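You operate a simulated robot arm through the tools that you are given. There is no shell and no other tool. Be economical: measure what you need, move in short steps, check, and stop when the job is done.

You run a simulated robot arm. Do the job below in one go: nothing can be reset, and whatever is moved stays where it is left.

Task
Shut tunnel two down: belt stop, heat off, wait till under 60 degrees, then fan and main off.

It is judged by the outcome, as a careful person would: the job done as asked, and still so three seconds after it is handed in. It fails if anything else is knocked over, pushed out of place, dropped, spilled or broken.

Robot
A 6-joint arm with a two-finger parallel gripper on a trunk, on a base that drives. Base frame: it is fixed to the floor where the robot stands at the start and does not move with it; the origin is under the middle of the robot, x ahead of it, y to its left, z up. Readings come in m, rad, newtons and seconds.
With the tool pointing down near the work surface it reaches from about 0.66 to 0.88 m from the robot's upright axis, wherever it stands. Its first joint turns from -2.601 to 2.601 rad. Places, roughly: air in selector of tunnel two [0.8, -0.1, 1.6]; air out selector of tunnel one [-3.3, 0.3, 1.7]; air out selector of tunnel two [0.8, 0.2, 1.6]; belt selector of tunnel one [-3.4, -0.1, 1.2]; belt selector of tunnel two [0.8, 0, 1.2]; display of tunnel two [0.9, 0.1, 1.4]; fan switch of tunnel one [-3.4, 0.1, 1]; fan switch of tunnel two [0.8, 0.2, 1]; gate of tunnel one [-3, -0.4, 1.1]; gate of tunnel two [1.2, -0.3, 1.1]; green sleeve [-3.3, 0.5, 1.7]; heat selector of tunnel one [-3.4, 0.2, 1.2]; heat selector of tunnel two [0.8, 0.2, 1.2]; knob of gauge four [-2.2, -1, 1.6]; knob of gauge three [-2.2, -1, 1.7]; knob of gauge two [-2.2, -1, 1.9]. Payload 3.43 kg.
The TCP is the grasp point between the finger pads, 0.034 m short of the fingertips. In the tool frame z runs along the fingers and y along their closing line. Largest opening 0.128 m; finger width 0.024, thickness 0.012; the body of the gripper, 0.048 by 0.13 m, starts 0.096 m behind the TCP.
Orientation is that of the tool frame in the base frame, as a unit quaternion [x, y, z, w]. With the fingers straight down and closing along the base's y, the tool's x points along the base's -x, its y along +y and its z along -z.

Tools
- The arm moves only by the tool servo_tool. Its arguments are lists of equal length, an entry for each row: "fingers": the gripper command, from -1 (fully open) to 1 (shut), values between in proportion; "delta_pos": the shift along the tool's x, y, z in m, a list of three; "rotation": the turn, a rotation vector about the tool's x, y, z in rad, a list of three. In form: {"fingers": [fingers, ...], "delta_pos": [[dx, dy, dz], ...], "rotation": [[ax, ay, az], ...]}. A call has 1 to 20 rows; each row is the pose to reach, as a shift and turn from the pose commanded when the call began, along the tool's axes at that moment. Each row takes 0.2 s and may step no farther than 0.05 m and 0.15 rad from the row before; otherwise, or with a gripper value out of range, the whole call is refused. A pose out of reach is approached as far as the arm can. The call stops where the force on the tool passes 60 N (or 10 N more than at its start, if that is more) or the arm is blocked; 0.2 s more then pass. Each finger travels about 0.108 m/s and halts on what it meets, pressing with about 41 N; the grip force reading is that of the motor and also rises with nothing between the fingers. The clock runs only during rows and for 0.2 s after the last one: add rows that repeat a pose to give the fingers time. It gives the time, the measured TCP pose, the force on the tool (base axes), the opening and the grip force at its end, in the units of the frame above (readings bear some noise), with the torque about the TCP (base axes, N m) and any sound that the robot's microphone picked up.
- Cameras (640 x 400 px; columns grow to the right, rows downward): "scene" is now at [0.0422, 0.1402, 1.6803]; the picture's right is [-0.28, -0.96, 0.00], its down [-0.39, 0.11, -0.92] and it looks along [0.88, -0.25, -0.40] (base axes); focal length 256 px, centre (320, 200). "wrist" rides on the gripper at [0.076, -0.011, -0.16] in the tool frame; the picture's right is [0.15, 0.99, 0.00], its down [-0.88, 0.13, -0.46] and it looks along [-0.45, 0.07, 0.89] (tool axes); focal length 234 px, centre (320, 200). There is no depth. A picture from a camera that has moved, and an enlarged one, comes with that camera's place and axes in the base frame and with its lens. The place of the scene camera against the robot may be out by one fixed shift of up to 0.012 m in any direction.
- camera(camera): a new picture of that camera. The clock stands still meanwhile.
- raise_lower(by): slides the trunk up (or, below 0, down) by that many m; the arm and the scene camera ride with it, the base frame stays. It gives what a move gives, with no picture.
- base_move(legs): drives the robot by 1 to 6 legs, each [ahead, turn to the left] in m and rad, along the robot's own axes; the way and the turn of a leg run together, so that a leg with both is an arc; at most 1.5 m and 3.142 rad a leg. The arm and the cameras ride along, it lands a little off, and it stops where it bumps. It gives what a move gives.
- pan_tilt(pan, tilt): turns the head with the scene camera to pan (to the left, within 2.705 rad either way) and tilt (down, from -0.506 to 1.204), counted from straight ahead of the robot. It gives what a move gives.
- inspect(camera, box): a new picture of the part [left, top, right, bottom] of that camera's present view, enlarged. The clock stands still meanwhile.
- hand_in(): hands the job in; it is judged then, once.

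Go step by step. Nothing tells you exact positions but the pictures and the camera data: compare them with the known pose of the tool, close in by small moves and look again before you grip or let go. The budget is 120 turns and 98 pictures, counting those below and the enlarged ones. Unless the task says otherwise, let go and move clear before handing in, and close with one line.

The tools are called after "Request:" as name(argument=value, ...) on one line, values as JSON. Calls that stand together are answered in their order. servo_tool: Moves the arm, as the interface text tells. Its arguments: {"type":"object","properties":{"fingers":{"type":"array","items":{"type":"number"}},"delta_pos":{"type":"array","items":{"type":"array","items":{"type":"number"}}},"rotation":{"type":"array","items":{"type":"array","items":{"type":"number"}}}},"required":["fingers","delta_pos","rotation"]} The other tools are called the same way: raise_lower (by) slides the trunk up or down; base_move (legs) drives the base; pan_tilt (pan, tilt) turns the head that bears the scene camera; camera (camera) takes a picture; inspect (camera, box) takes an enlarged picture of a part of a camera's view; hand_in () hands the job in.

At the start:

```text
clock: 0.0
ee_pos: [0.6621, -0.1671, 0.9996]
orientation: [0.0, 1.0, 0.001, 0.001]
contact_force: [0.5, -1.5, -0.2]
wrist_torque: [0.02, -0.01, 0.04]
gripper_width: 0.1281
gripper_force: 0.0
trunk travel left (down, up): [-0.675, 0.035]
robot x, y, heading: [0.0003, -0.0031, 0.002]
head pan, tilt: [-0.283, 0.414]
```

scene: 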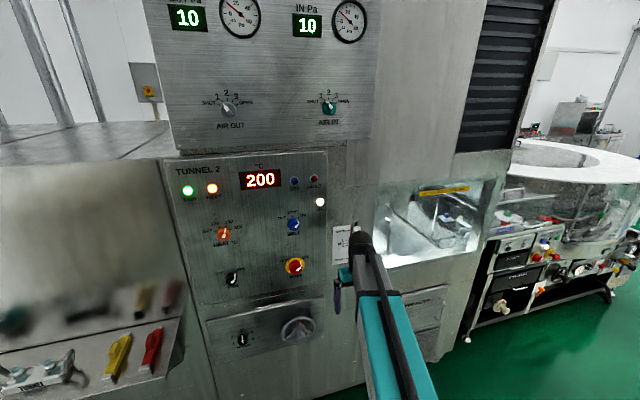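
wrist: 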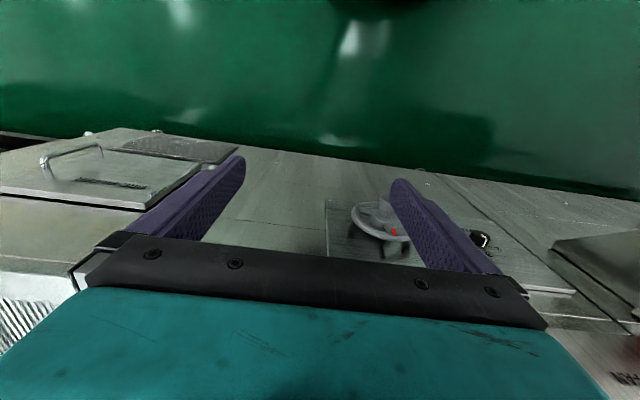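

I see tunnel two's panel ahead, showing 200 °C. I'll look at the panel up close first.

Request:
inspect(camera="scene", box=[160, 150, 360, 275])

Request:
inspect(camera="scene", box=[190, 200, 350, 300])

Request:
inspect(camera="scene", box=[190, 250, 350, 350])

```text
3.20 times, centred on (260, 212) of scene
camera zoom: at [0.0422, 0.1402, 1.6803], right [-0.28, -0.96, 0.0], down [-0.39, 0.11, -0.92], along [0.88, -0.25, -0.4], focal length 818 px, centre (512, 160)
```

zoom: 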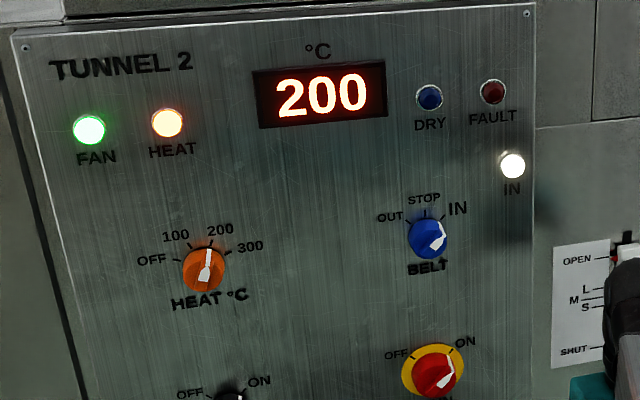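

```text
4.00 times, centred on (270, 250) of scene
camera zoom: at [0.0422, 0.1402, 1.6803], right [-0.28, -0.96, 0.0], down [-0.39, 0.11, -0.92], along [0.88, -0.25, -0.4], focal length 1022 px, centre (520, 0)
```

zoom: 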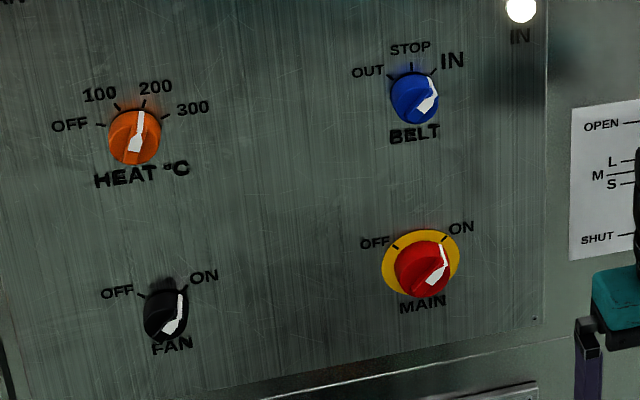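

```text
4.00 times, centred on (270, 300) of scene
camera zoom: at [0.0422, 0.1402, 1.6803], right [-0.28, -0.96, 0.0], down [-0.39, 0.11, -0.92], along [0.88, -0.25, -0.4], focal length 1022 px, centre (520, -200)
```

zoom: 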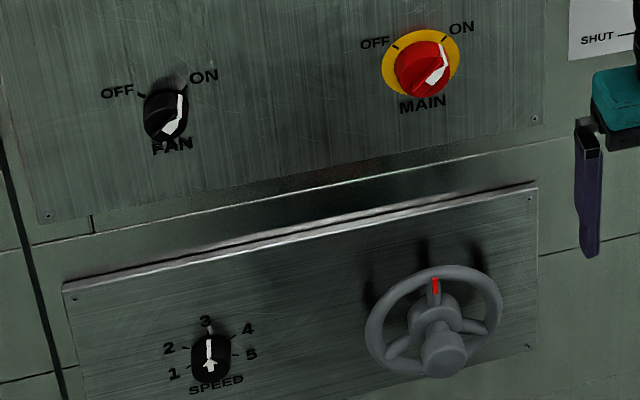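

The four tunnel‑two knobs sit around x≈0.82: heat (y .25, z 1.23), belt (y .01, z 1.23), fan (y .25, z 1.04) and main (y .01, z 1.04). I'll swing the tool to point at the panel while rising to the belt's height.

Request:
servo_tool(fingers=[-1, -1, -1, -1, -1, -1, -1, -1, -1, -1, -1, -1], delta_pos=[[0.01, 0, -0.02], [0.02, 0, -0.04], [0.03, 0, -0.06], [0.04, 0, -0.08], [0.05, 0, -0.1], [0.05, 0, -0.12], [0.05, 0, -0.14], [0.05, 0, -0.16], [0.05, 0, -0.18], [0.05, 0, -0.2], [0.05, 0, -0.22], [0.05, 0, -0.23]], rotation=[[0, -0.14, 0], [0, -0.28, 0], [0, -0.42, 0], [0, -0.56, 0], [0, -0.7, 0], [0, -0.84, 0], [0, -0.98, 0], [0, -1.12, 0], [0, -1.26, 0], [0, -1.4, 0], [0, -1.54, 0], [0, -1.571, 0]])

```text
clock: 2.6
ee_pos: [0.7443, -0.2648, 1.2605]
orientation: [0.0, 0.707, -0.001, 0.707]
contact_force: [-0.6, -0.1, 0.6]
wrist_torque: [0.06, 0.03, 0.0]
gripper_width: 0.1277
gripper_force: 0.0
out of reach, approached as far as the arm can: row 3, 4, 5, 6, 7, 8, 9, 10, 11, 12
trunk travel left (down, up): [-0.675, 0.035]
robot x, y, heading: [0.0004, 0.0037, 0.0]
head pan, tilt: [-0.283, 0.414]
```

The tool is horizontal but the arm is too folded at this distance, so I'll back the base up a little for working room.

Request:
base_move(legs=[[-0.22, 0]])

Request:
camera(camera="scene")

Request:
camera(camera="wrist")

```text
clock: 4.4
ee_pos: [0.523, -0.264, 1.2615]
orientation: [0.0, 0.707, 0.0, 0.707]
contact_force: [-0.5, 0.6, 0.9]
wrist_torque: [0.03, 0.02, -0.02]
gripper_width: 0.128
gripper_force: 0.2
trunk travel left (down, up): [-0.675, 0.035]
robot x, y, heading: [-0.2218, 0.0019, 0.006]
head pan, tilt: [-0.283, 0.414]
```

```text
92 pictures are left
camera scene: at [-0.1802, 0.1402, 1.6804], right [-0.28, -0.96, 0.0], down [-0.39, 0.11, -0.92], along [0.88, -0.26, -0.4], focal length 256 px, centre (320, 200)
```

scene: 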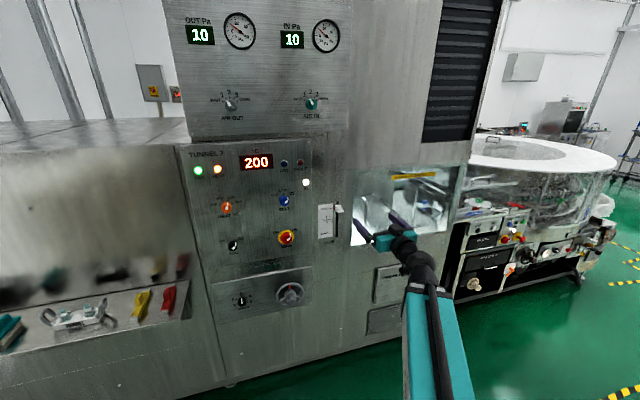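

```text
91 pictures are left
camera wrist: at [0.3617, -0.2769, 1.1864], right [0.0, 0.99, -0.15], down [-0.46, 0.13, 0.88], along [0.89, 0.07, 0.45], focal length 234 px, centre (320, 200)
```

wrist: 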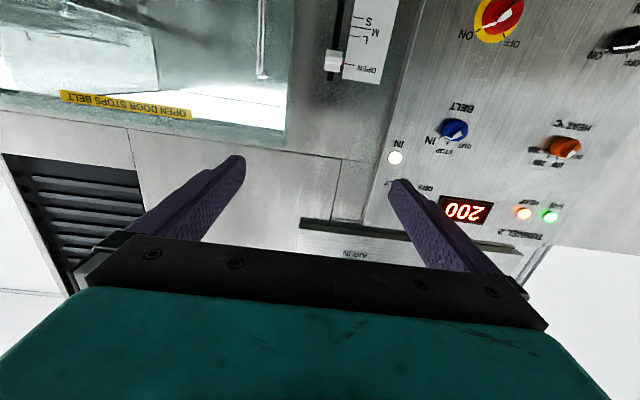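

The panel plane comes out at x≈0.85 and the belt knob at about (0.84, 0.005, 1.235). I'll move in front of the belt knob, keeping a standoff.

Request:
servo_tool(fingers=[-1, -1, -1, -1, -1, -1, -1], delta_pos=[[0.004, 0.038, 0.015], [0.008, 0.076, 0.03], [0.012, 0.114, 0.045], [0.016, 0.152, 0.06], [0.02, 0.19, 0.075], [0.024, 0.228, 0.09], [0.028, 0.269, 0.105]], rotation=[[0, 0, 0], [0, 0, 0], [0, 0, 0], [0, 0, 0], [0, 0, 0], [0, 0, 0], [0, 0, 0]])

Request:
camera(camera="wrist")

Request:
camera(camera="scene")

```text
clock: 6.0
ee_pos: [0.6281, 0.0104, 1.232]
orientation: [0.029, 0.706, 0.042, 0.706]
contact_force: [-0.7, 0.1, 0.0]
wrist_torque: [0.01, 0.01, 0.04]
gripper_width: 0.128
gripper_force: 0.0
out of reach, approached as far as the arm can: row 1, 2, 3
trunk travel left (down, up): [-0.675, 0.035]
robot x, y, heading: [-0.2231, -0.0004, 0.002]
head pan, tilt: [-0.283, 0.414]
```

```text
90 pictures are left
camera wrist: at [0.4666, 0.0025, 1.1567], right [-0.02, 1.0, -0.05], down [-0.46, 0.03, 0.89], along [0.89, 0.04, 0.46], focal length 234 px, centre (320, 200)
```

wrist: 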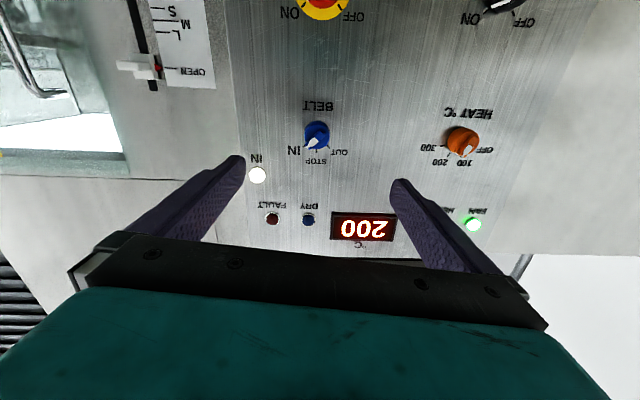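

```text
89 pictures are left
camera scene: at [-0.1788, 0.1407, 1.6803], right [-0.28, -0.96, 0.0], down [-0.39, 0.11, -0.92], along [0.88, -0.26, -0.4], focal length 256 px, centre (320, 200)
```

scene: 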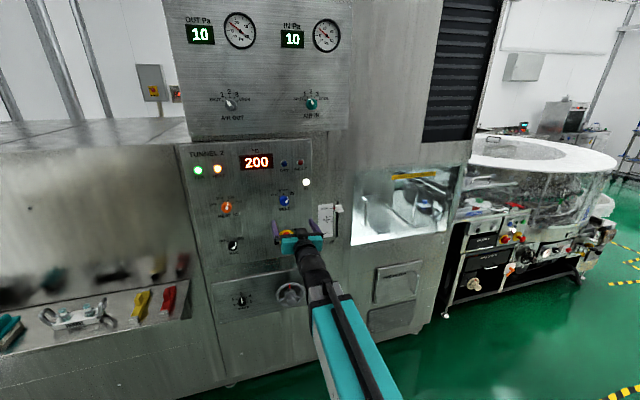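

The TCP is lined up with the belt knob at about (0.835, 0.009, 1.231). I'll check the knob's shape in an enlarged view.

Request:
inspect(camera="wrist", box=[270, 90, 366, 150])

Request:
servo_tool(fingers=[-1], delta_pos=[[0, 0, 0.02]], rotation=[[0, 0, 0]])

```text
6.67 times, centred on (318, 120) of wrist
camera zoom: at [0.4666, 0.0025, 1.1567], right [-0.02, 1.0, -0.05], down [-0.46, 0.03, 0.89], along [0.89, 0.04, 0.46], focal length 1561 px, centre (333, 733)
```

zoom: 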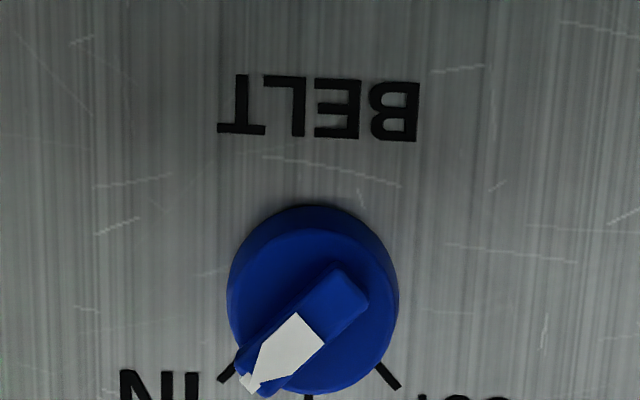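

```text
clock: 6.4
ee_pos: [0.6468, 0.0062, 1.2324]
orientation: [-0.001, 0.707, 0.001, 0.707]
contact_force: [0.8, 0.6, -0.8]
wrist_torque: [0.02, 0.0, -0.01]
gripper_width: 0.1279
gripper_force: 0.0
trunk travel left (down, up): [-0.675, 0.035]
robot x, y, heading: [-0.2201, 0.0014, -0.001]
head pan, tilt: [-0.283, 0.414]
```

The knob has a ridge bar pointing 45° toward IN. I'll roll the tool 45° to straddle the ridge, partly close the fingers, and come nearer.

Request:
servo_tool(fingers=[0.2, 0.2, 0.2, 0.2, 0.2, 0.2], delta_pos=[[0, 0, 0.015], [0, 0, 0.03], [0, 0, 0.045], [0, 0.001, 0.06], [0, 0.002, 0.075], [0.001, 0.003, 0.09]], rotation=[[0, 0, 0.13], [0, 0, 0.26], [0, 0, 0.39], [0, 0, 0.52], [0, 0, 0.65], [0, 0, 0.785]])

Request:
camera(camera="wrist")

Request:
inspect(camera="scene", box=[240, 170, 352, 240])

```text
clock: 7.8
ee_pos: [0.7403, 0.0099, 1.2306]
orientation: [0.271, 0.653, 0.271, 0.653]
contact_force: [-0.6, -0.1, 0.6]
wrist_torque: [0.01, 0.01, 0.01]
gripper_width: 0.0511
gripper_force: 0.0
trunk travel left (down, up): [-0.675, 0.035]
robot x, y, heading: [-0.2228, -0.0001, 0.003]
head pan, tilt: [-0.283, 0.414]
```

```text
87 pictures are left
camera wrist: at [0.5783, 0.0535, 1.1707], right [0.0, 0.8, 0.6], down [-0.45, -0.53, 0.71], along [0.89, -0.27, 0.36], focal length 234 px, centre (320, 200)
```

wrist: 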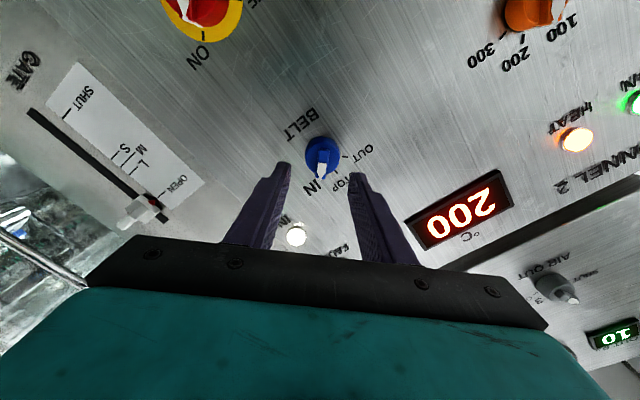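

```text
5.71 times, centred on (296, 205) of scene
camera zoom: at [-0.1788, 0.1402, 1.6803], right [-0.28, -0.96, 0.0], down [-0.39, 0.11, -0.92], along [0.88, -0.26, -0.4], focal length 1460 px, centre (457, 171)
```

zoom: 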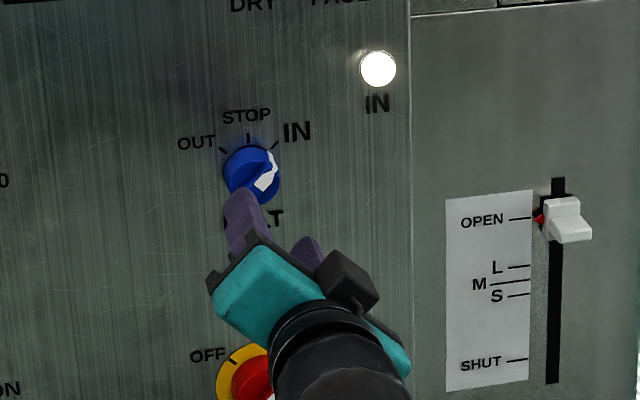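

Alignment looks good. I'll advance 45 mm and look again.

Request:
servo_tool(fingers=[0.2, 0.2, 0.2], delta_pos=[[0, 0, 0.015], [0, 0, 0.03], [0, 0, 0.045]], rotation=[[0, 0, 0], [0, 0, 0], [0, 0, 0]])

Request:
inspect(camera="wrist", box=[240, 120, 400, 220])

Request:
inspect(camera="scene", box=[240, 170, 352, 240])

```text
clock: 8.6
ee_pos: [0.7842, 0.0086, 1.2307]
orientation: [0.27, 0.653, 0.272, 0.653]
contact_force: [-0.6, 0.5, 0.5]
wrist_torque: [0.01, 0.02, 0.01]
gripper_width: 0.0513
gripper_force: 0.1
trunk travel left (down, up): [-0.675, 0.035]
robot x, y, heading: [-0.2236, 0.0013, 0.002]
head pan, tilt: [-0.283, 0.414]
```

```text
4.00 times, centred on (320, 170) of wrist
camera zoom: at [0.6234, 0.0527, 1.1703], right [0.0, 0.8, 0.6], down [-0.45, -0.53, 0.72], along [0.89, -0.27, 0.37], focal length 937 px, centre (320, 320)
```

zoom: 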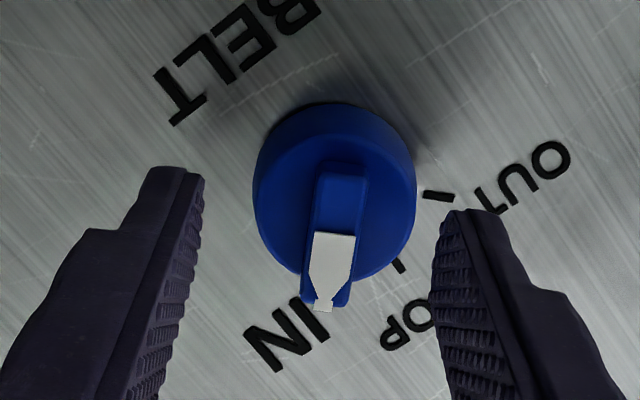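

```text
5.71 times, centred on (296, 205) of scene
camera zoom: at [-0.1788, 0.1402, 1.6803], right [-0.28, -0.96, 0.0], down [-0.39, 0.11, -0.92], along [0.88, -0.26, -0.4], focal length 1460 px, centre (457, 171)
```

zoom: 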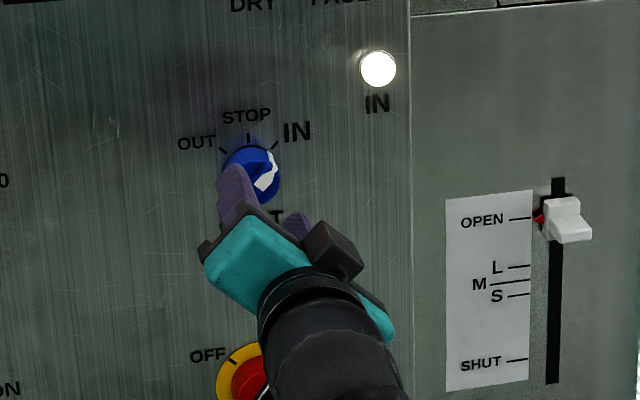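

Fingertips are about level with the ridge's front. I'll advance 11 mm with a 2 mm centering shift, then close.

Request:
servo_tool(fingers=[0.2, 0.2, 0.5, 0.8, 1, 1, 1], delta_pos=[[0, 0.002, 0.006], [0, 0.002, 0.011], [0, 0.002, 0.011], [0, 0.002, 0.011], [0, 0.002, 0.011], [0, 0.002, 0.011], [0, 0.002, 0.011]], rotation=[[0, 0, 0], [0, 0, 0], [0, 0, 0], [0, 0, 0], [0, 0, 0], [0, 0, 0], [0, 0, 0]])

Request:
inspect(camera="wrist", box=[240, 120, 400, 220])

```text
clock: 10.2
ee_pos: [0.7949, 0.0112, 1.2325]
orientation: [0.268, 0.653, 0.272, 0.654]
contact_force: [7.1, 6.8, 10.3]
wrist_torque: [-0.01, 0.21, 0.79]
gripper_width: 0.0117
gripper_force: 45.2
trunk travel left (down, up): [-0.675, 0.035]
robot x, y, heading: [-0.2199, -0.0016, -0.004]
head pan, tilt: [-0.283, 0.414]
```

```text
4.00 times, centred on (320, 170) of wrist
camera zoom: at [0.6337, 0.0549, 1.173], right [0.0, 0.8, 0.6], down [-0.46, -0.53, 0.71], along [0.89, -0.27, 0.37], focal length 937 px, centre (320, 320)
```

zoom: 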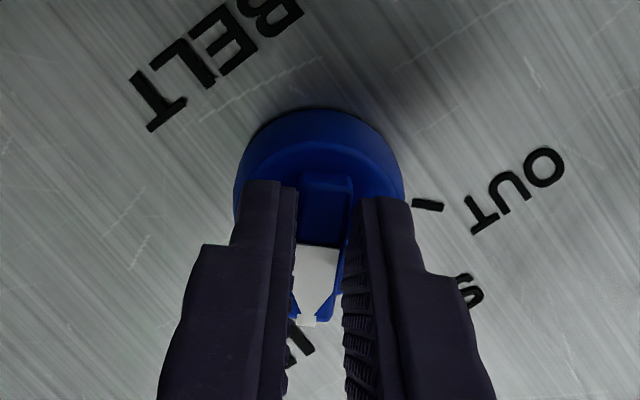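

The ridge is gripped (12 mm). Now I'll turn it 45° counter-clockwise to STOP.

Request:
servo_tool(fingers=[1, 1, 1, 1, 1, 1, 1, 1], delta_pos=[[0, 0.001, 0], [0, 0.002, 0], [0, 0.002, 0], [0, 0.002, 0], [0, 0.002, 0], [0, 0.002, 0], [0, 0.002, 0], [0, 0.002, 0]], rotation=[[0, 0, -0.12], [0, 0, -0.24], [0, 0, -0.36], [0, 0, -0.48], [0, 0, -0.6], [0, 0, -0.7], [0, 0, -0.785], [0, 0, -0.785]])

Request:
inspect(camera="wrist", box=[240, 120, 400, 220])

Request:
inspect(camera="scene", box=[180, 140, 340, 240])

```text
clock: 12.0
ee_pos: [0.7944, 0.0093, 1.2331]
orientation: [0.0, 0.708, -0.001, 0.706]
contact_force: [12.1, -4.5, 6.8]
wrist_torque: [-0.01, 1.09, -0.2]
gripper_width: 0.0118
gripper_force: 45.3
trunk travel left (down, up): [-0.675, 0.035]
robot x, y, heading: [-0.2237, -0.0014, -0.001]
head pan, tilt: [-0.283, 0.414]
```

```text
4.00 times, centred on (320, 170) of wrist
camera zoom: at [0.6335, -0.0029, 1.1591], right [0.0, 0.99, -0.15], down [-0.45, 0.13, 0.88], along [0.89, 0.07, 0.45], focal length 937 px, centre (320, 320)
```

zoom: 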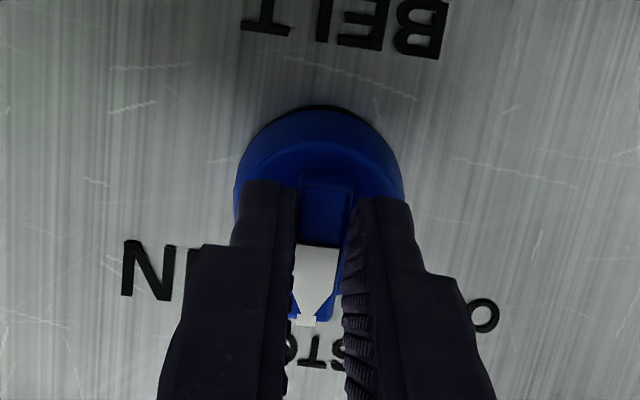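

```text
4.00 times, centred on (260, 190) of scene
camera zoom: at [-0.1777, 0.1394, 1.6804], right [-0.28, -0.96, 0.0], down [-0.39, 0.11, -0.92], along [0.88, -0.25, -0.4], focal length 1022 px, centre (560, 240)
```

zoom: 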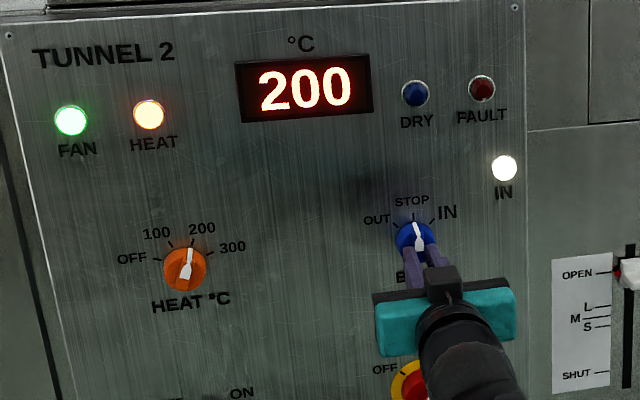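

The pointer is at STOP. I'll release, back off and recheck the pointer and the IN lamp.

Request:
servo_tool(fingers=[0.6, 0.2, 0.2, 0.2, 0.2, 0.2], delta_pos=[[0, 0, 0], [0, 0, 0], [0, 0, 0], [0, 0, -0.03], [0, 0, -0.06], [0, 0, -0.08]], rotation=[[0, 0, 0], [0, 0, 0], [0, 0, 0], [0, 0, 0], [0, 0, 0], [0, 0, 0]])

Request:
inspect(camera="scene", box=[180, 140, 340, 240])

Request:
camera(camera="wrist")

```text
clock: 13.4
ee_pos: [0.7139, 0.0103, 1.2344]
orientation: [0.0, 0.707, 0.001, 0.707]
contact_force: [-0.3, -0.2, 0.0]
wrist_torque: [0.0, -0.02, 0.03]
gripper_width: 0.0514
gripper_force: 0.1
trunk travel left (down, up): [-0.675, 0.035]
robot x, y, heading: [-0.2233, 0.001, 0.001]
head pan, tilt: [-0.283, 0.414]
```

```text
4.00 times, centred on (260, 190) of scene
camera zoom: at [-0.1793, 0.1402, 1.6803], right [-0.28, -0.96, 0.0], down [-0.39, 0.11, -0.92], along [0.88, -0.26, -0.4], focal length 1022 px, centre (560, 240)
```

zoom: 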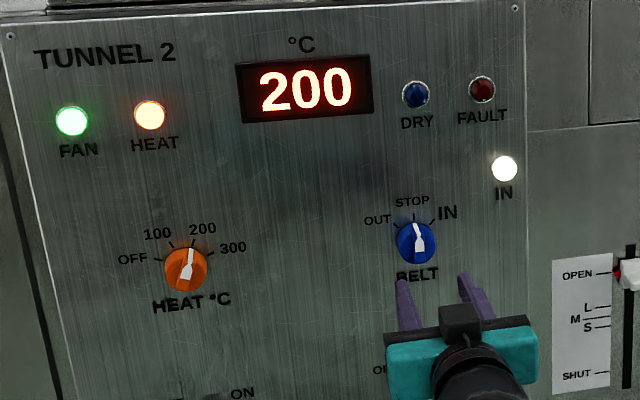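

```text
79 pictures are left
camera wrist: at [0.5527, -0.0025, 1.1597], right [0.0, 0.99, -0.15], down [-0.46, 0.13, 0.88], along [0.89, 0.07, 0.45], focal length 234 px, centre (320, 200)
```

wrist: 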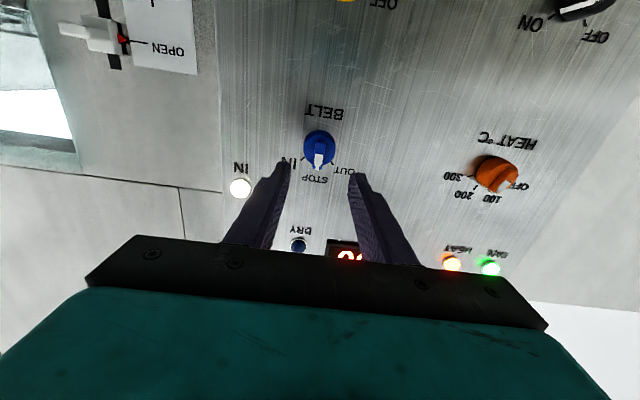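

Belt is at STOP. I take the IN lamp to be a load or state lamp. Next is the heat knob at about y 0.238, z 1.231, pointing about +22°, so I'll move there with a matching roll.

Request:
servo_tool(fingers=[0.2, 0.2, 0.2, 0.2, 0.2, 0.2, 0.2], delta_pos=[[0, 0.045, -0.015], [0, 0.09, -0.015], [0, 0.135, -0.015], [0.001, 0.18, -0.01], [0.002, 0.22, 0], [0.003, 0.228, 0.02], [0.003, 0.228, 0.03]], rotation=[[0, 0, 0], [0, 0, 0], [0, 0, 0.1], [0, 0, 0.2], [0, 0, 0.3], [0, 0, 0.393], [0, 0, 0.393]])

Request:
inspect(camera="wrist", box=[240, 110, 400, 210])

Request:
inspect(camera="scene", box=[180, 160, 340, 260])

```text
clock: 15.0
ee_pos: [0.7457, 0.2409, 1.2306]
orientation: [0.138, 0.694, 0.138, 0.693]
contact_force: [0.5, -0.3, 0.2]
wrist_torque: [-0.01, 0.01, -0.02]
gripper_width: 0.0511
gripper_force: 0.1
trunk travel left (down, up): [-0.675, 0.035]
robot x, y, heading: [-0.2231, 0.0017, 0.003]
head pan, tilt: [-0.283, 0.414]
```

```text
4.00 times, centred on (320, 160) of wrist
camera zoom: at [0.5837, 0.2571, 1.1584], right [0.0, 0.97, 0.24], down [-0.46, -0.22, 0.86], along [0.89, -0.11, 0.44], focal length 937 px, centre (320, 360)
```

zoom: 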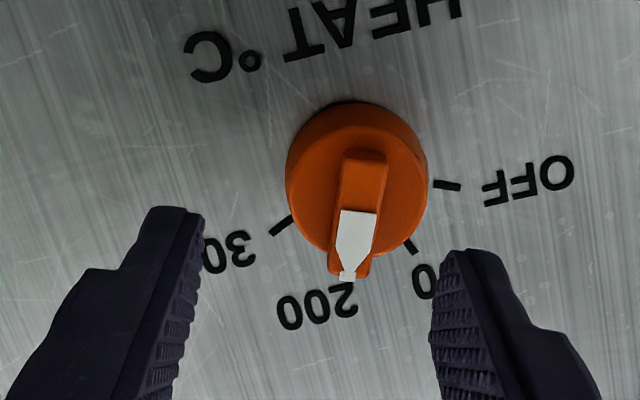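

```text
4.00 times, centred on (260, 210) of scene
camera zoom: at [-0.179, 0.1401, 1.6803], right [-0.28, -0.96, 0.0], down [-0.39, 0.11, -0.92], along [0.88, -0.26, -0.4], focal length 1022 px, centre (560, 160)
```

zoom: 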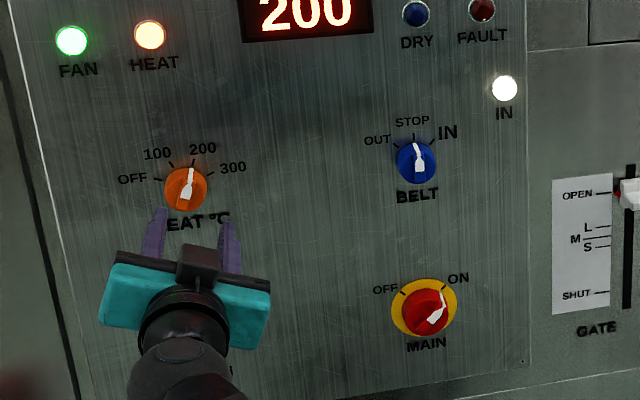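

The heat knob centre is at about (y 0.2475, z 1.232). I'll correct laterally, advance and grip.

Request:
servo_tool(fingers=[0.2, 0.2, 0.2, 0.2, 0.2], delta_pos=[[0.001, 0.007, 0.0], [0.001, 0.007, 0.015], [0.001, 0.007, 0.03], [0.001, 0.007, 0.04], [0.001, 0.007, 0.04]], rotation=[[0, 0, 0], [0, 0, 0], [0, 0, 0], [0, 0, 0], [0, 0, 0]])

Request:
inspect(camera="wrist", box=[240, 110, 400, 210])

```text
clock: 16.2
ee_pos: [0.7846, 0.2471, 1.2315]
orientation: [0.138, 0.693, 0.138, 0.694]
contact_force: [-0.9, 0.4, 0.3]
wrist_torque: [0.01, 0.0, 0.01]
gripper_width: 0.051
gripper_force: 0.0
trunk travel left (down, up): [-0.675, 0.035]
robot x, y, heading: [-0.2194, 0.0001, -0.003]
head pan, tilt: [-0.283, 0.414]
```

```text
4.00 times, centred on (320, 160) of wrist
camera zoom: at [0.6235, 0.2629, 1.1599], right [0.0, 0.97, 0.24], down [-0.46, -0.22, 0.86], along [0.89, -0.11, 0.44], focal length 937 px, centre (320, 360)
```

zoom: 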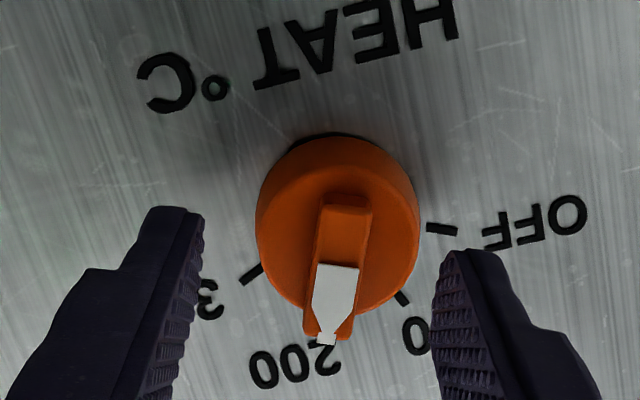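

Request:
servo_tool(fingers=[0.2, 0.2, 0.5, 0.8, 1, 1, 1], delta_pos=[[0, 0.003, 0.006], [0, 0.003, 0.01], [0, 0.003, 0.01], [0, 0.003, 0.01], [0, 0.003, 0.01], [0, 0.003, 0.01], [0, 0.003, 0.01]], rotation=[[0, 0, 0], [0, 0, 0], [0, 0, 0], [0, 0, 0], [0, 0, 0], [0, 0, 0], [0, 0, 0]])

Request:
inspect(camera="wrist", box=[240, 110, 400, 210])

```text
clock: 17.8
ee_pos: [0.7932, 0.2499, 1.2348]
orientation: [0.136, 0.694, 0.139, 0.693]
contact_force: [5.5, 7.8, 8.3]
wrist_torque: [0.01, 0.7, 0.67]
gripper_width: 0.0115
gripper_force: 44.5
trunk travel left (down, up): [-0.675, 0.035]
robot x, y, heading: [-0.2226, 0.0017, -0.002]
head pan, tilt: [-0.283, 0.414]
```

```text
4.00 times, centred on (320, 160) of wrist
camera zoom: at [0.6328, 0.2666, 1.1617], right [0.0, 0.97, 0.24], down [-0.46, -0.22, 0.86], along [0.89, -0.11, 0.44], focal length 937 px, centre (320, 360)
```

zoom: 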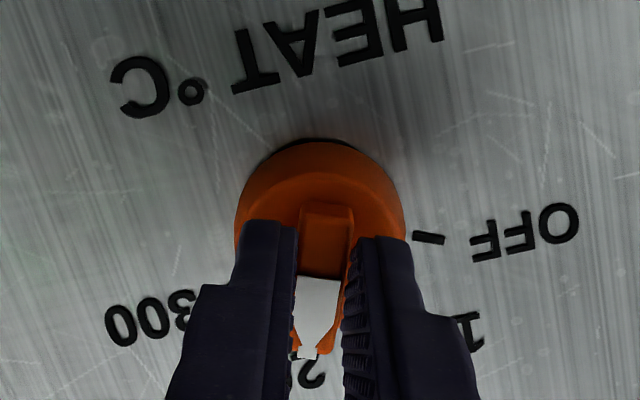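

Gripped. I'll turn it 90° counter-clockwise to OFF.

Request:
servo_tool(fingers=[1, 1, 1, 1, 1, 1, 1, 1, 1, 1, 1, 1, 1, 1], delta_pos=[[0, 0.001, 0], [0, 0.001, 0], [0, 0.001, 0], [0, 0.001, 0], [0, 0.001, 0], [0, 0.001, 0], [0, 0.001, 0], [0, 0.001, 0], [0, 0.001, 0], [0, 0.001, 0], [0, 0.001, 0], [0, 0.001, 0], [0, 0.001, 0], [0, 0.001, 0]], rotation=[[0, 0, -0.12], [0, 0, -0.24], [0, 0, -0.36], [0, 0, -0.48], [0, 0, -0.6], [0, 0, -0.72], [0, 0, -0.84], [0, 0, -0.96], [0, 0, -1.08], [0, 0, -1.2], [0, 0, -1.32], [0, 0, -1.44], [0, 0, -1.56], [0, 0, -1.58]])

Request:
inspect(camera="wrist", box=[240, 110, 400, 210])

Request:
inspect(camera="scene", box=[180, 140, 340, 240])

```text
clock: 20.8
ee_pos: [0.7924, 0.2494, 1.2348]
orientation: [-0.396, 0.586, -0.394, 0.587]
contact_force: [8.4, 1.3, 11.0]
wrist_torque: [0.86, 0.01, -0.66]
gripper_width: 0.0119
gripper_force: 45.2
trunk travel left (down, up): [-0.675, 0.035]
robot x, y, heading: [-0.2223, -0.0022, -0.001]
head pan, tilt: [-0.283, 0.414]
```

```text
4.00 times, centred on (320, 160) of wrist
camera zoom: at [0.6329, 0.1736, 1.2182], right [0.0, 0.24, -0.97], down [-0.46, 0.86, 0.21], along [0.89, 0.44, 0.11], focal length 937 px, centre (320, 360)
```

zoom: 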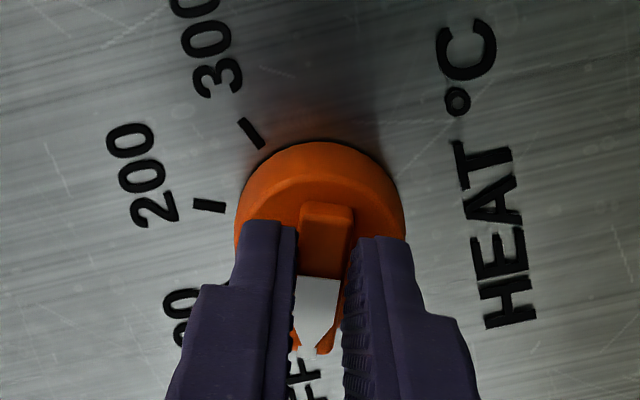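

```text
4.00 times, centred on (260, 190) of scene
camera zoom: at [-0.1793, 0.1399, 1.6804], right [-0.28, -0.96, 0.0], down [-0.39, 0.11, -0.92], along [0.88, -0.26, -0.4], focal length 1022 px, centre (560, 240)
```

zoom: 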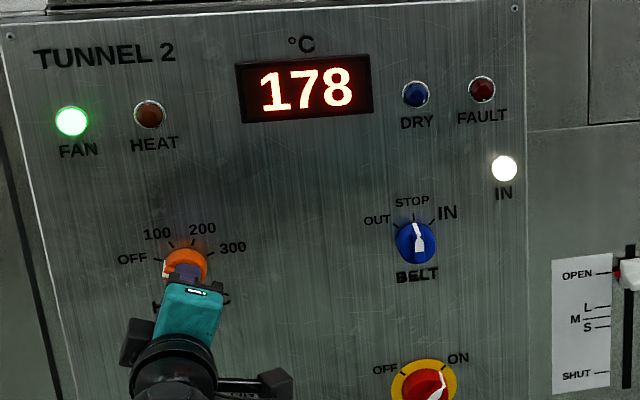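

The HEAT lamp is out and the display is dropping (178). I'll release, back off and square up the tool.

Request:
servo_tool(fingers=[0.6, 0.2, 0.2, 0.2, 0.2, 0.2, 0.2, 0.2, 0.2, 0.2, 0.2, 0.2, 0.2, 0.2, 0.2], delta_pos=[[0, 0, 0], [0, 0, 0], [0, 0, 0], [0, 0, -0.03], [0, 0, -0.06], [0, 0, -0.09], [0, 0, -0.11], [0, 0, -0.11], [0, 0, -0.11], [0, 0, -0.11], [0, 0, -0.11], [0, 0, -0.11], [0, 0, -0.11], [0, 0, -0.11], [0, 0, -0.11]], rotation=[[0, 0, 0], [0, 0, 0], [0, 0, 0], [0, 0, 0], [0, 0, 0.1], [0, 0, 0.22], [0, 0, 0.34], [0, 0, 0.46], [0, 0, 0.58], [0, 0, 0.7], [0, 0, 0.82], [0, 0, 0.94], [0, 0, 1.06], [0, 0, 1.178], [0, 0, 1.178]])

Request:
inspect(camera="scene", box=[180, 140, 340, 240])

Request:
camera(camera="wrist")

```text
clock: 24.0
ee_pos: [0.6837, 0.2489, 1.2342]
orientation: [-0.003, 0.707, -0.003, 0.707]
contact_force: [1.4, 0.3, -0.1]
wrist_torque: [-0.05, 0.03, -0.01]
gripper_width: 0.0512
gripper_force: 0.0
trunk travel left (down, up): [-0.675, 0.035]
robot x, y, heading: [-0.2227, 0.0005, 0.003]
head pan, tilt: [-0.283, 0.414]
```

```text
4.00 times, centred on (260, 190) of scene
camera zoom: at [-0.1791, 0.1402, 1.6803], right [-0.28, -0.96, 0.0], down [-0.39, 0.11, -0.92], along [0.88, -0.26, -0.4], focal length 1022 px, centre (560, 240)
```

zoom: 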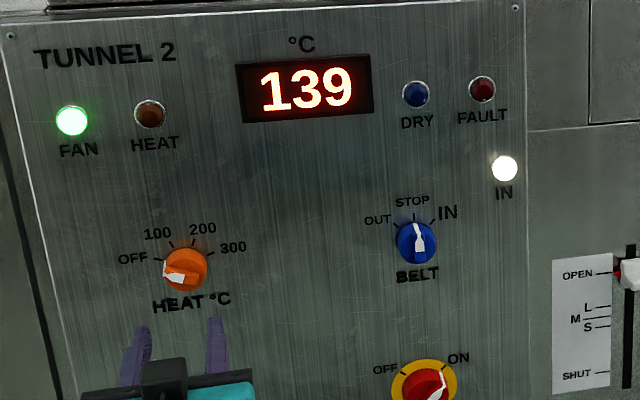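

```text
71 pictures are left
camera wrist: at [0.5233, 0.2357, 1.1598], right [0.0, 0.99, -0.15], down [-0.46, 0.14, 0.88], along [0.89, 0.07, 0.45], focal length 234 px, centre (320, 200)
```

wrist: 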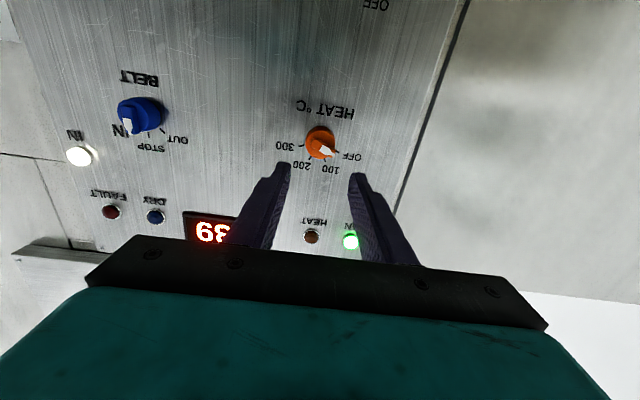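

The temperature is falling (139). I'll move down to the fan switch (about y 0.25, z 1.047) with a 45° roll.

Request:
servo_tool(fingers=[0.2, 0.2, 0.2, 0.2, 0.2, 0.2, 0.2], delta_pos=[[0.04, 0, 0], [0.08, 0, 0], [0.12, 0, 0], [0.16, 0, 0], [0.186, 0, 0.02], [0.186, 0, 0.04], [0.186, 0, 0.05]], rotation=[[0, 0, 0.12], [0, 0, 0.24], [0, 0, 0.36], [0, 0, 0.48], [0, 0, 0.6], [0, 0, 0.72], [0, 0, 0.785]])

Request:
camera(camera="wrist")

Request:
inspect(camera="wrist", box=[240, 110, 400, 210])

Request:
camera(camera="scene")

```text
clock: 25.6
ee_pos: [0.7337, 0.2505, 1.0468]
orientation: [0.268, 0.655, 0.269, 0.654]
contact_force: [0.1, 0.3, -0.5]
wrist_torque: [0.02, -0.01, -0.02]
gripper_width: 0.0512
gripper_force: 0.2
trunk travel left (down, up): [-0.675, 0.035]
robot x, y, heading: [-0.2221, 0.002, 0.003]
head pan, tilt: [-0.283, 0.414]
```

```text
70 pictures are left
camera wrist: at [0.5737, 0.2923, 0.9873], right [0.0, 0.81, 0.59], down [-0.46, -0.53, 0.72], along [0.89, -0.27, 0.37], focal length 234 px, centre (320, 200)
```

wrist: 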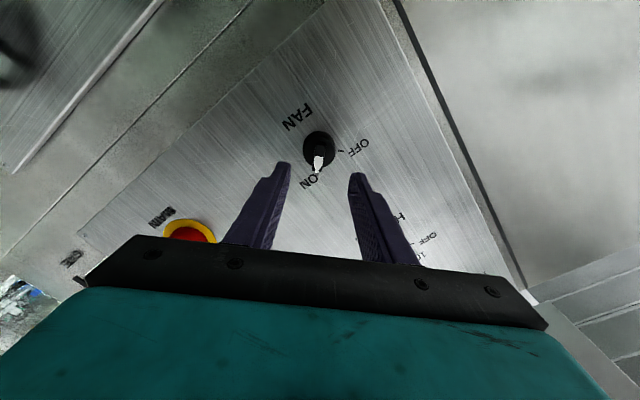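

```text
4.00 times, centred on (320, 160) of wrist
camera zoom: at [0.5737, 0.2923, 0.9873], right [0.0, 0.81, 0.59], down [-0.46, -0.53, 0.72], along [0.89, -0.27, 0.37], focal length 937 px, centre (320, 360)
```

zoom: 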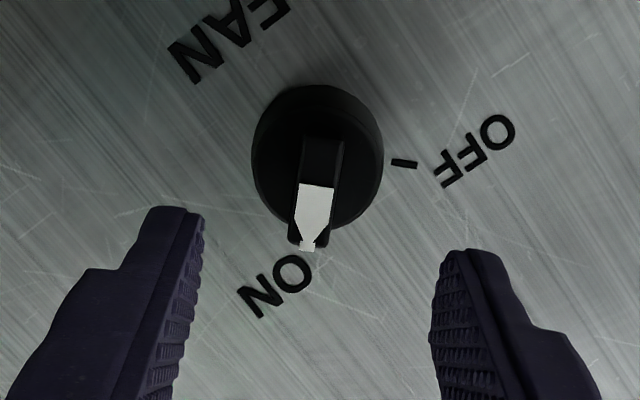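

```text
68 pictures are left
camera scene: at [-0.179, 0.1402, 1.6803], right [-0.28, -0.96, 0.0], down [-0.39, 0.11, -0.92], along [0.88, -0.26, -0.4], focal length 256 px, centre (320, 200)
```

scene: 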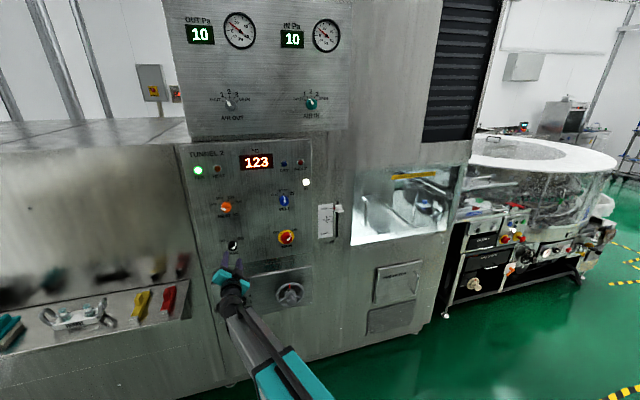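

The display reads 123. I'll correct a few mm and move closer without touching the knob while it cools.

Request:
servo_tool(fingers=[0.2, 0.2, 0.2, 0.2, 0.2, 0.2, 0.2, 0.2], delta_pos=[[0.004, -0.001, 0.0], [0.004, -0.001, 0.02], [0.004, -0.001, 0.04], [0.004, -0.001, 0.05], [0.004, -0.001, 0.05], [0.004, -0.001, 0.05], [0.004, -0.001, 0.05], [0.004, -0.001, 0.05]], rotation=[[0, 0, 0], [0, 0, 0], [0, 0, 0], [0, 0, 0], [0, 0, 0], [0, 0, 0], [0, 0, 0], [0, 0, 0]])

Request:
inspect(camera="wrist", box=[240, 120, 400, 220])

```text
clock: 27.4
ee_pos: [0.7838, 0.2485, 1.0462]
orientation: [0.267, 0.655, 0.268, 0.654]
contact_force: [0.0, -0.2, 1.3]
wrist_torque: [0.02, -0.01, -0.04]
gripper_width: 0.0512
gripper_force: 0.0
trunk travel left (down, up): [-0.675, 0.035]
robot x, y, heading: [-0.2222, 0.0018, 0.002]
head pan, tilt: [-0.283, 0.414]
```

```text
4.00 times, centred on (320, 170) of wrist
camera zoom: at [0.6231, 0.2933, 0.9849], right [0.0, 0.81, 0.59], down [-0.46, -0.52, 0.72], along [0.89, -0.27, 0.37], focal length 937 px, centre (320, 320)
```

zoom: 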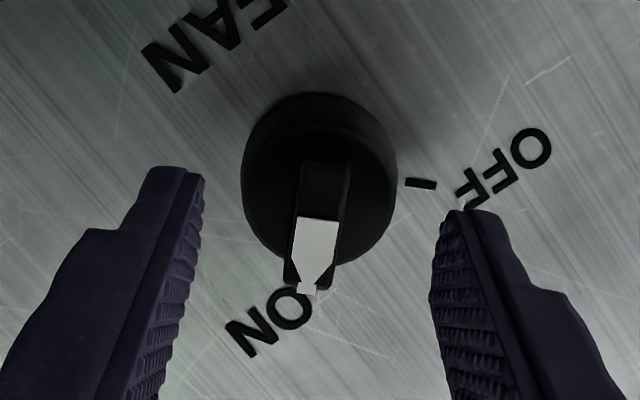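

Aligned to within about 3 mm. I'll apply that small shift and hold while it cools.

Request:
servo_tool(fingers=[0.2, 0.2, 0.2, 0.2, 0.2, 0.2, 0.2, 0.2, 0.2, 0.2, 0.2, 0.2, 0.2, 0.2, 0.2, 0.2, 0.2, 0.2, 0.2, 0.2], delta_pos=[[0.003, 0, 0], [0.003, 0, 0], [0.003, 0, 0], [0.003, 0, 0], [0.003, 0, 0], [0.003, 0, 0], [0.003, 0, 0], [0.003, 0, 0], [0.003, 0, 0], [0.003, 0, 0], [0.003, 0, 0], [0.003, 0, 0], [0.003, 0, 0], [0.003, 0, 0], [0.003, 0, 0], [0.003, 0, 0], [0.003, 0, 0], [0.003, 0, 0], [0.003, 0, 0], [0.003, 0, 0]], rotation=[[0, 0, 0], [0, 0, 0], [0, 0, 0], [0, 0, 0], [0, 0, 0], [0, 0, 0], [0, 0, 0], [0, 0, 0], [0, 0, 0], [0, 0, 0], [0, 0, 0], [0, 0, 0], [0, 0, 0], [0, 0, 0], [0, 0, 0], [0, 0, 0], [0, 0, 0], [0, 0, 0], [0, 0, 0], [0, 0, 0]])

Request:
inspect(camera="scene", box=[180, 140, 340, 240])

Request:
inspect(camera="wrist", box=[240, 120, 400, 220])

```text
clock: 31.6
ee_pos: [0.783, 0.2518, 1.0439]
orientation: [0.267, 0.655, 0.268, 0.654]
contact_force: [0.3, 0.2, -0.2]
wrist_torque: [0.01, 0.01, 0.01]
gripper_width: 0.0511
gripper_force: 0.0
trunk travel left (down, up): [-0.675, 0.035]
robot x, y, heading: [-0.2211, 0.0034, 0.0]
head pan, tilt: [-0.283, 0.414]
```

```text
4.00 times, centred on (260, 190) of scene
camera zoom: at [-0.179, 0.1402, 1.6803], right [-0.28, -0.96, 0.0], down [-0.39, 0.11, -0.92], along [0.88, -0.26, -0.4], focal length 1022 px, centre (560, 240)
```

zoom: 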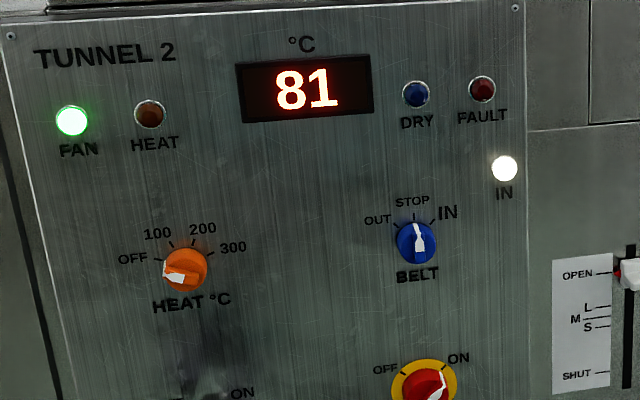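

```text
4.00 times, centred on (320, 170) of wrist
camera zoom: at [0.6225, 0.2953, 0.9824], right [0.0, 0.81, 0.59], down [-0.46, -0.52, 0.72], along [0.89, -0.27, 0.37], focal length 937 px, centre (320, 320)
```

zoom: 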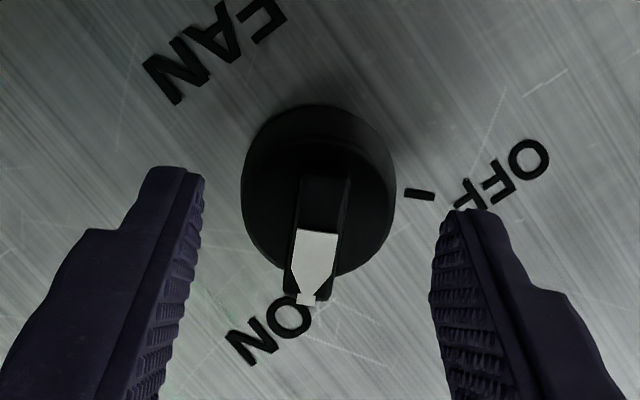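

81 °C and well aligned. I'll hold for another 4 s.

Request:
servo_tool(fingers=[0.2, 0.2, 0.2, 0.2, 0.2, 0.2, 0.2, 0.2, 0.2, 0.2, 0.2, 0.2, 0.2, 0.2, 0.2, 0.2, 0.2, 0.2, 0.2, 0.2], delta_pos=[[0, 0, 0], [0, 0, 0], [0, 0, 0], [0, 0, 0], [0, 0, 0], [0, 0, 0], [0, 0, 0], [0, 0, 0], [0, 0, 0], [0, 0, 0], [0, 0, 0], [0, 0, 0], [0, 0, 0], [0, 0, 0], [0, 0, 0], [0, 0, 0], [0, 0, 0], [0, 0, 0], [0, 0, 0], [0, 0, 0]], rotation=[[0, 0, 0], [0, 0, 0], [0, 0, 0], [0, 0, 0], [0, 0, 0], [0, 0, 0], [0, 0, 0], [0, 0, 0], [0, 0, 0], [0, 0, 0], [0, 0, 0], [0, 0, 0], [0, 0, 0], [0, 0, 0], [0, 0, 0], [0, 0, 0], [0, 0, 0], [0, 0, 0], [0, 0, 0], [0, 0, 0]])

Request:
inspect(camera="scene", box=[180, 140, 340, 240])

```text
clock: 35.8
ee_pos: [0.7826, 0.2519, 1.0435]
orientation: [0.266, 0.655, 0.268, 0.654]
contact_force: [0.1, -0.3, 0.1]
wrist_torque: [-0.02, 0.01, 0.02]
gripper_width: 0.0514
gripper_force: 0.0
trunk travel left (down, up): [-0.675, 0.035]
robot x, y, heading: [-0.2226, -0.0017, 0.001]
head pan, tilt: [-0.283, 0.414]
```

```text
4.00 times, centred on (260, 190) of scene
camera zoom: at [-0.179, 0.1402, 1.6803], right [-0.28, -0.96, 0.0], down [-0.39, 0.11, -0.92], along [0.88, -0.26, -0.4], focal length 1022 px, centre (560, 240)
```

zoom: 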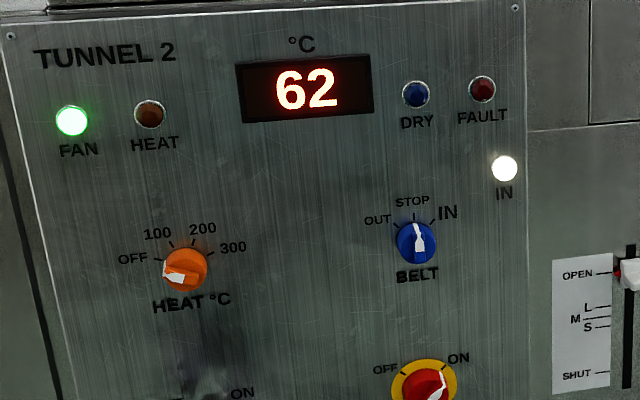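

62 °C. I'll wait a little more, then advance and grip without turning, and confirm it's below 60.

Request:
servo_tool(fingers=[0.2, 0.2, 0.2, 0.2, 0.2, 0.2, 0.2, 0.2, 0.2, 0.2, 0.5, 0.8, 1, 1, 1], delta_pos=[[0, 0, 0], [0, 0, 0], [0, 0, 0], [0, 0, 0], [0, 0, 0], [0, 0, 0], [0, 0, 0], [0, 0, 0], [0, 0, 0.006], [0, 0.001, 0.012], [0, 0.001, 0.012], [0, 0.001, 0.012], [0, 0.001, 0.012], [0, 0.001, 0.012], [0, 0.001, 0.012]], rotation=[[0, 0, 0], [0, 0, 0], [0, 0, 0], [0, 0, 0], [0, 0, 0], [0, 0, 0], [0, 0, 0], [0, 0, 0], [0, 0, 0], [0, 0, 0], [0, 0, 0], [0, 0, 0], [0, 0, 0], [0, 0, 0], [0, 0, 0]])

Request:
inspect(camera="scene", box=[180, 140, 340, 240])

Request:
inspect(camera="wrist", box=[240, 120, 400, 220])

```text
clock: 39.0
ee_pos: [0.7956, 0.2531, 1.0432]
orientation: [0.267, 0.655, 0.268, 0.654]
contact_force: [-2.3, -3.5, -3.8]
wrist_torque: [0.03, -0.1, -0.37]
gripper_width: 0.0115
gripper_force: 44.8
trunk travel left (down, up): [-0.675, 0.035]
robot x, y, heading: [-0.2206, -0.0007, -0.002]
head pan, tilt: [-0.283, 0.414]
```

```text
4.00 times, centred on (260, 190) of scene
camera zoom: at [-0.1788, 0.1399, 1.6803], right [-0.28, -0.96, 0.0], down [-0.39, 0.11, -0.92], along [0.88, -0.26, -0.4], focal length 1022 px, centre (560, 240)
```

zoom: 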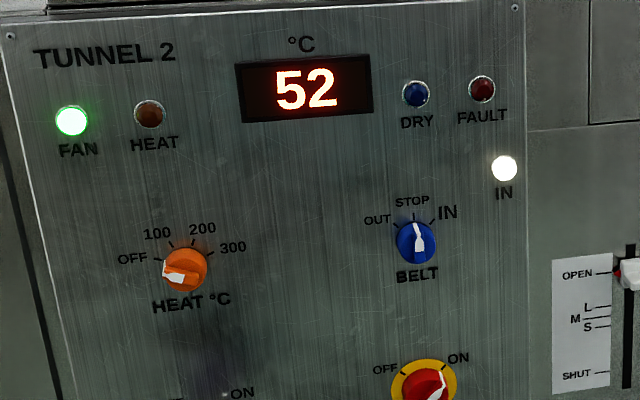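

```text
4.00 times, centred on (320, 170) of wrist
camera zoom: at [0.6346, 0.2953, 0.9827], right [0.0, 0.81, 0.59], down [-0.46, -0.52, 0.72], along [0.89, -0.27, 0.37], focal length 937 px, centre (320, 320)
```

zoom: 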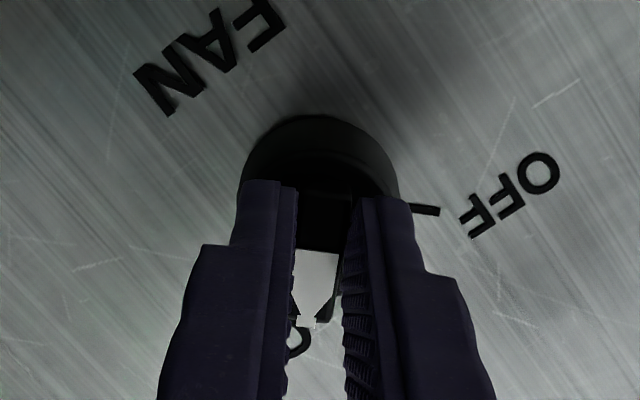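

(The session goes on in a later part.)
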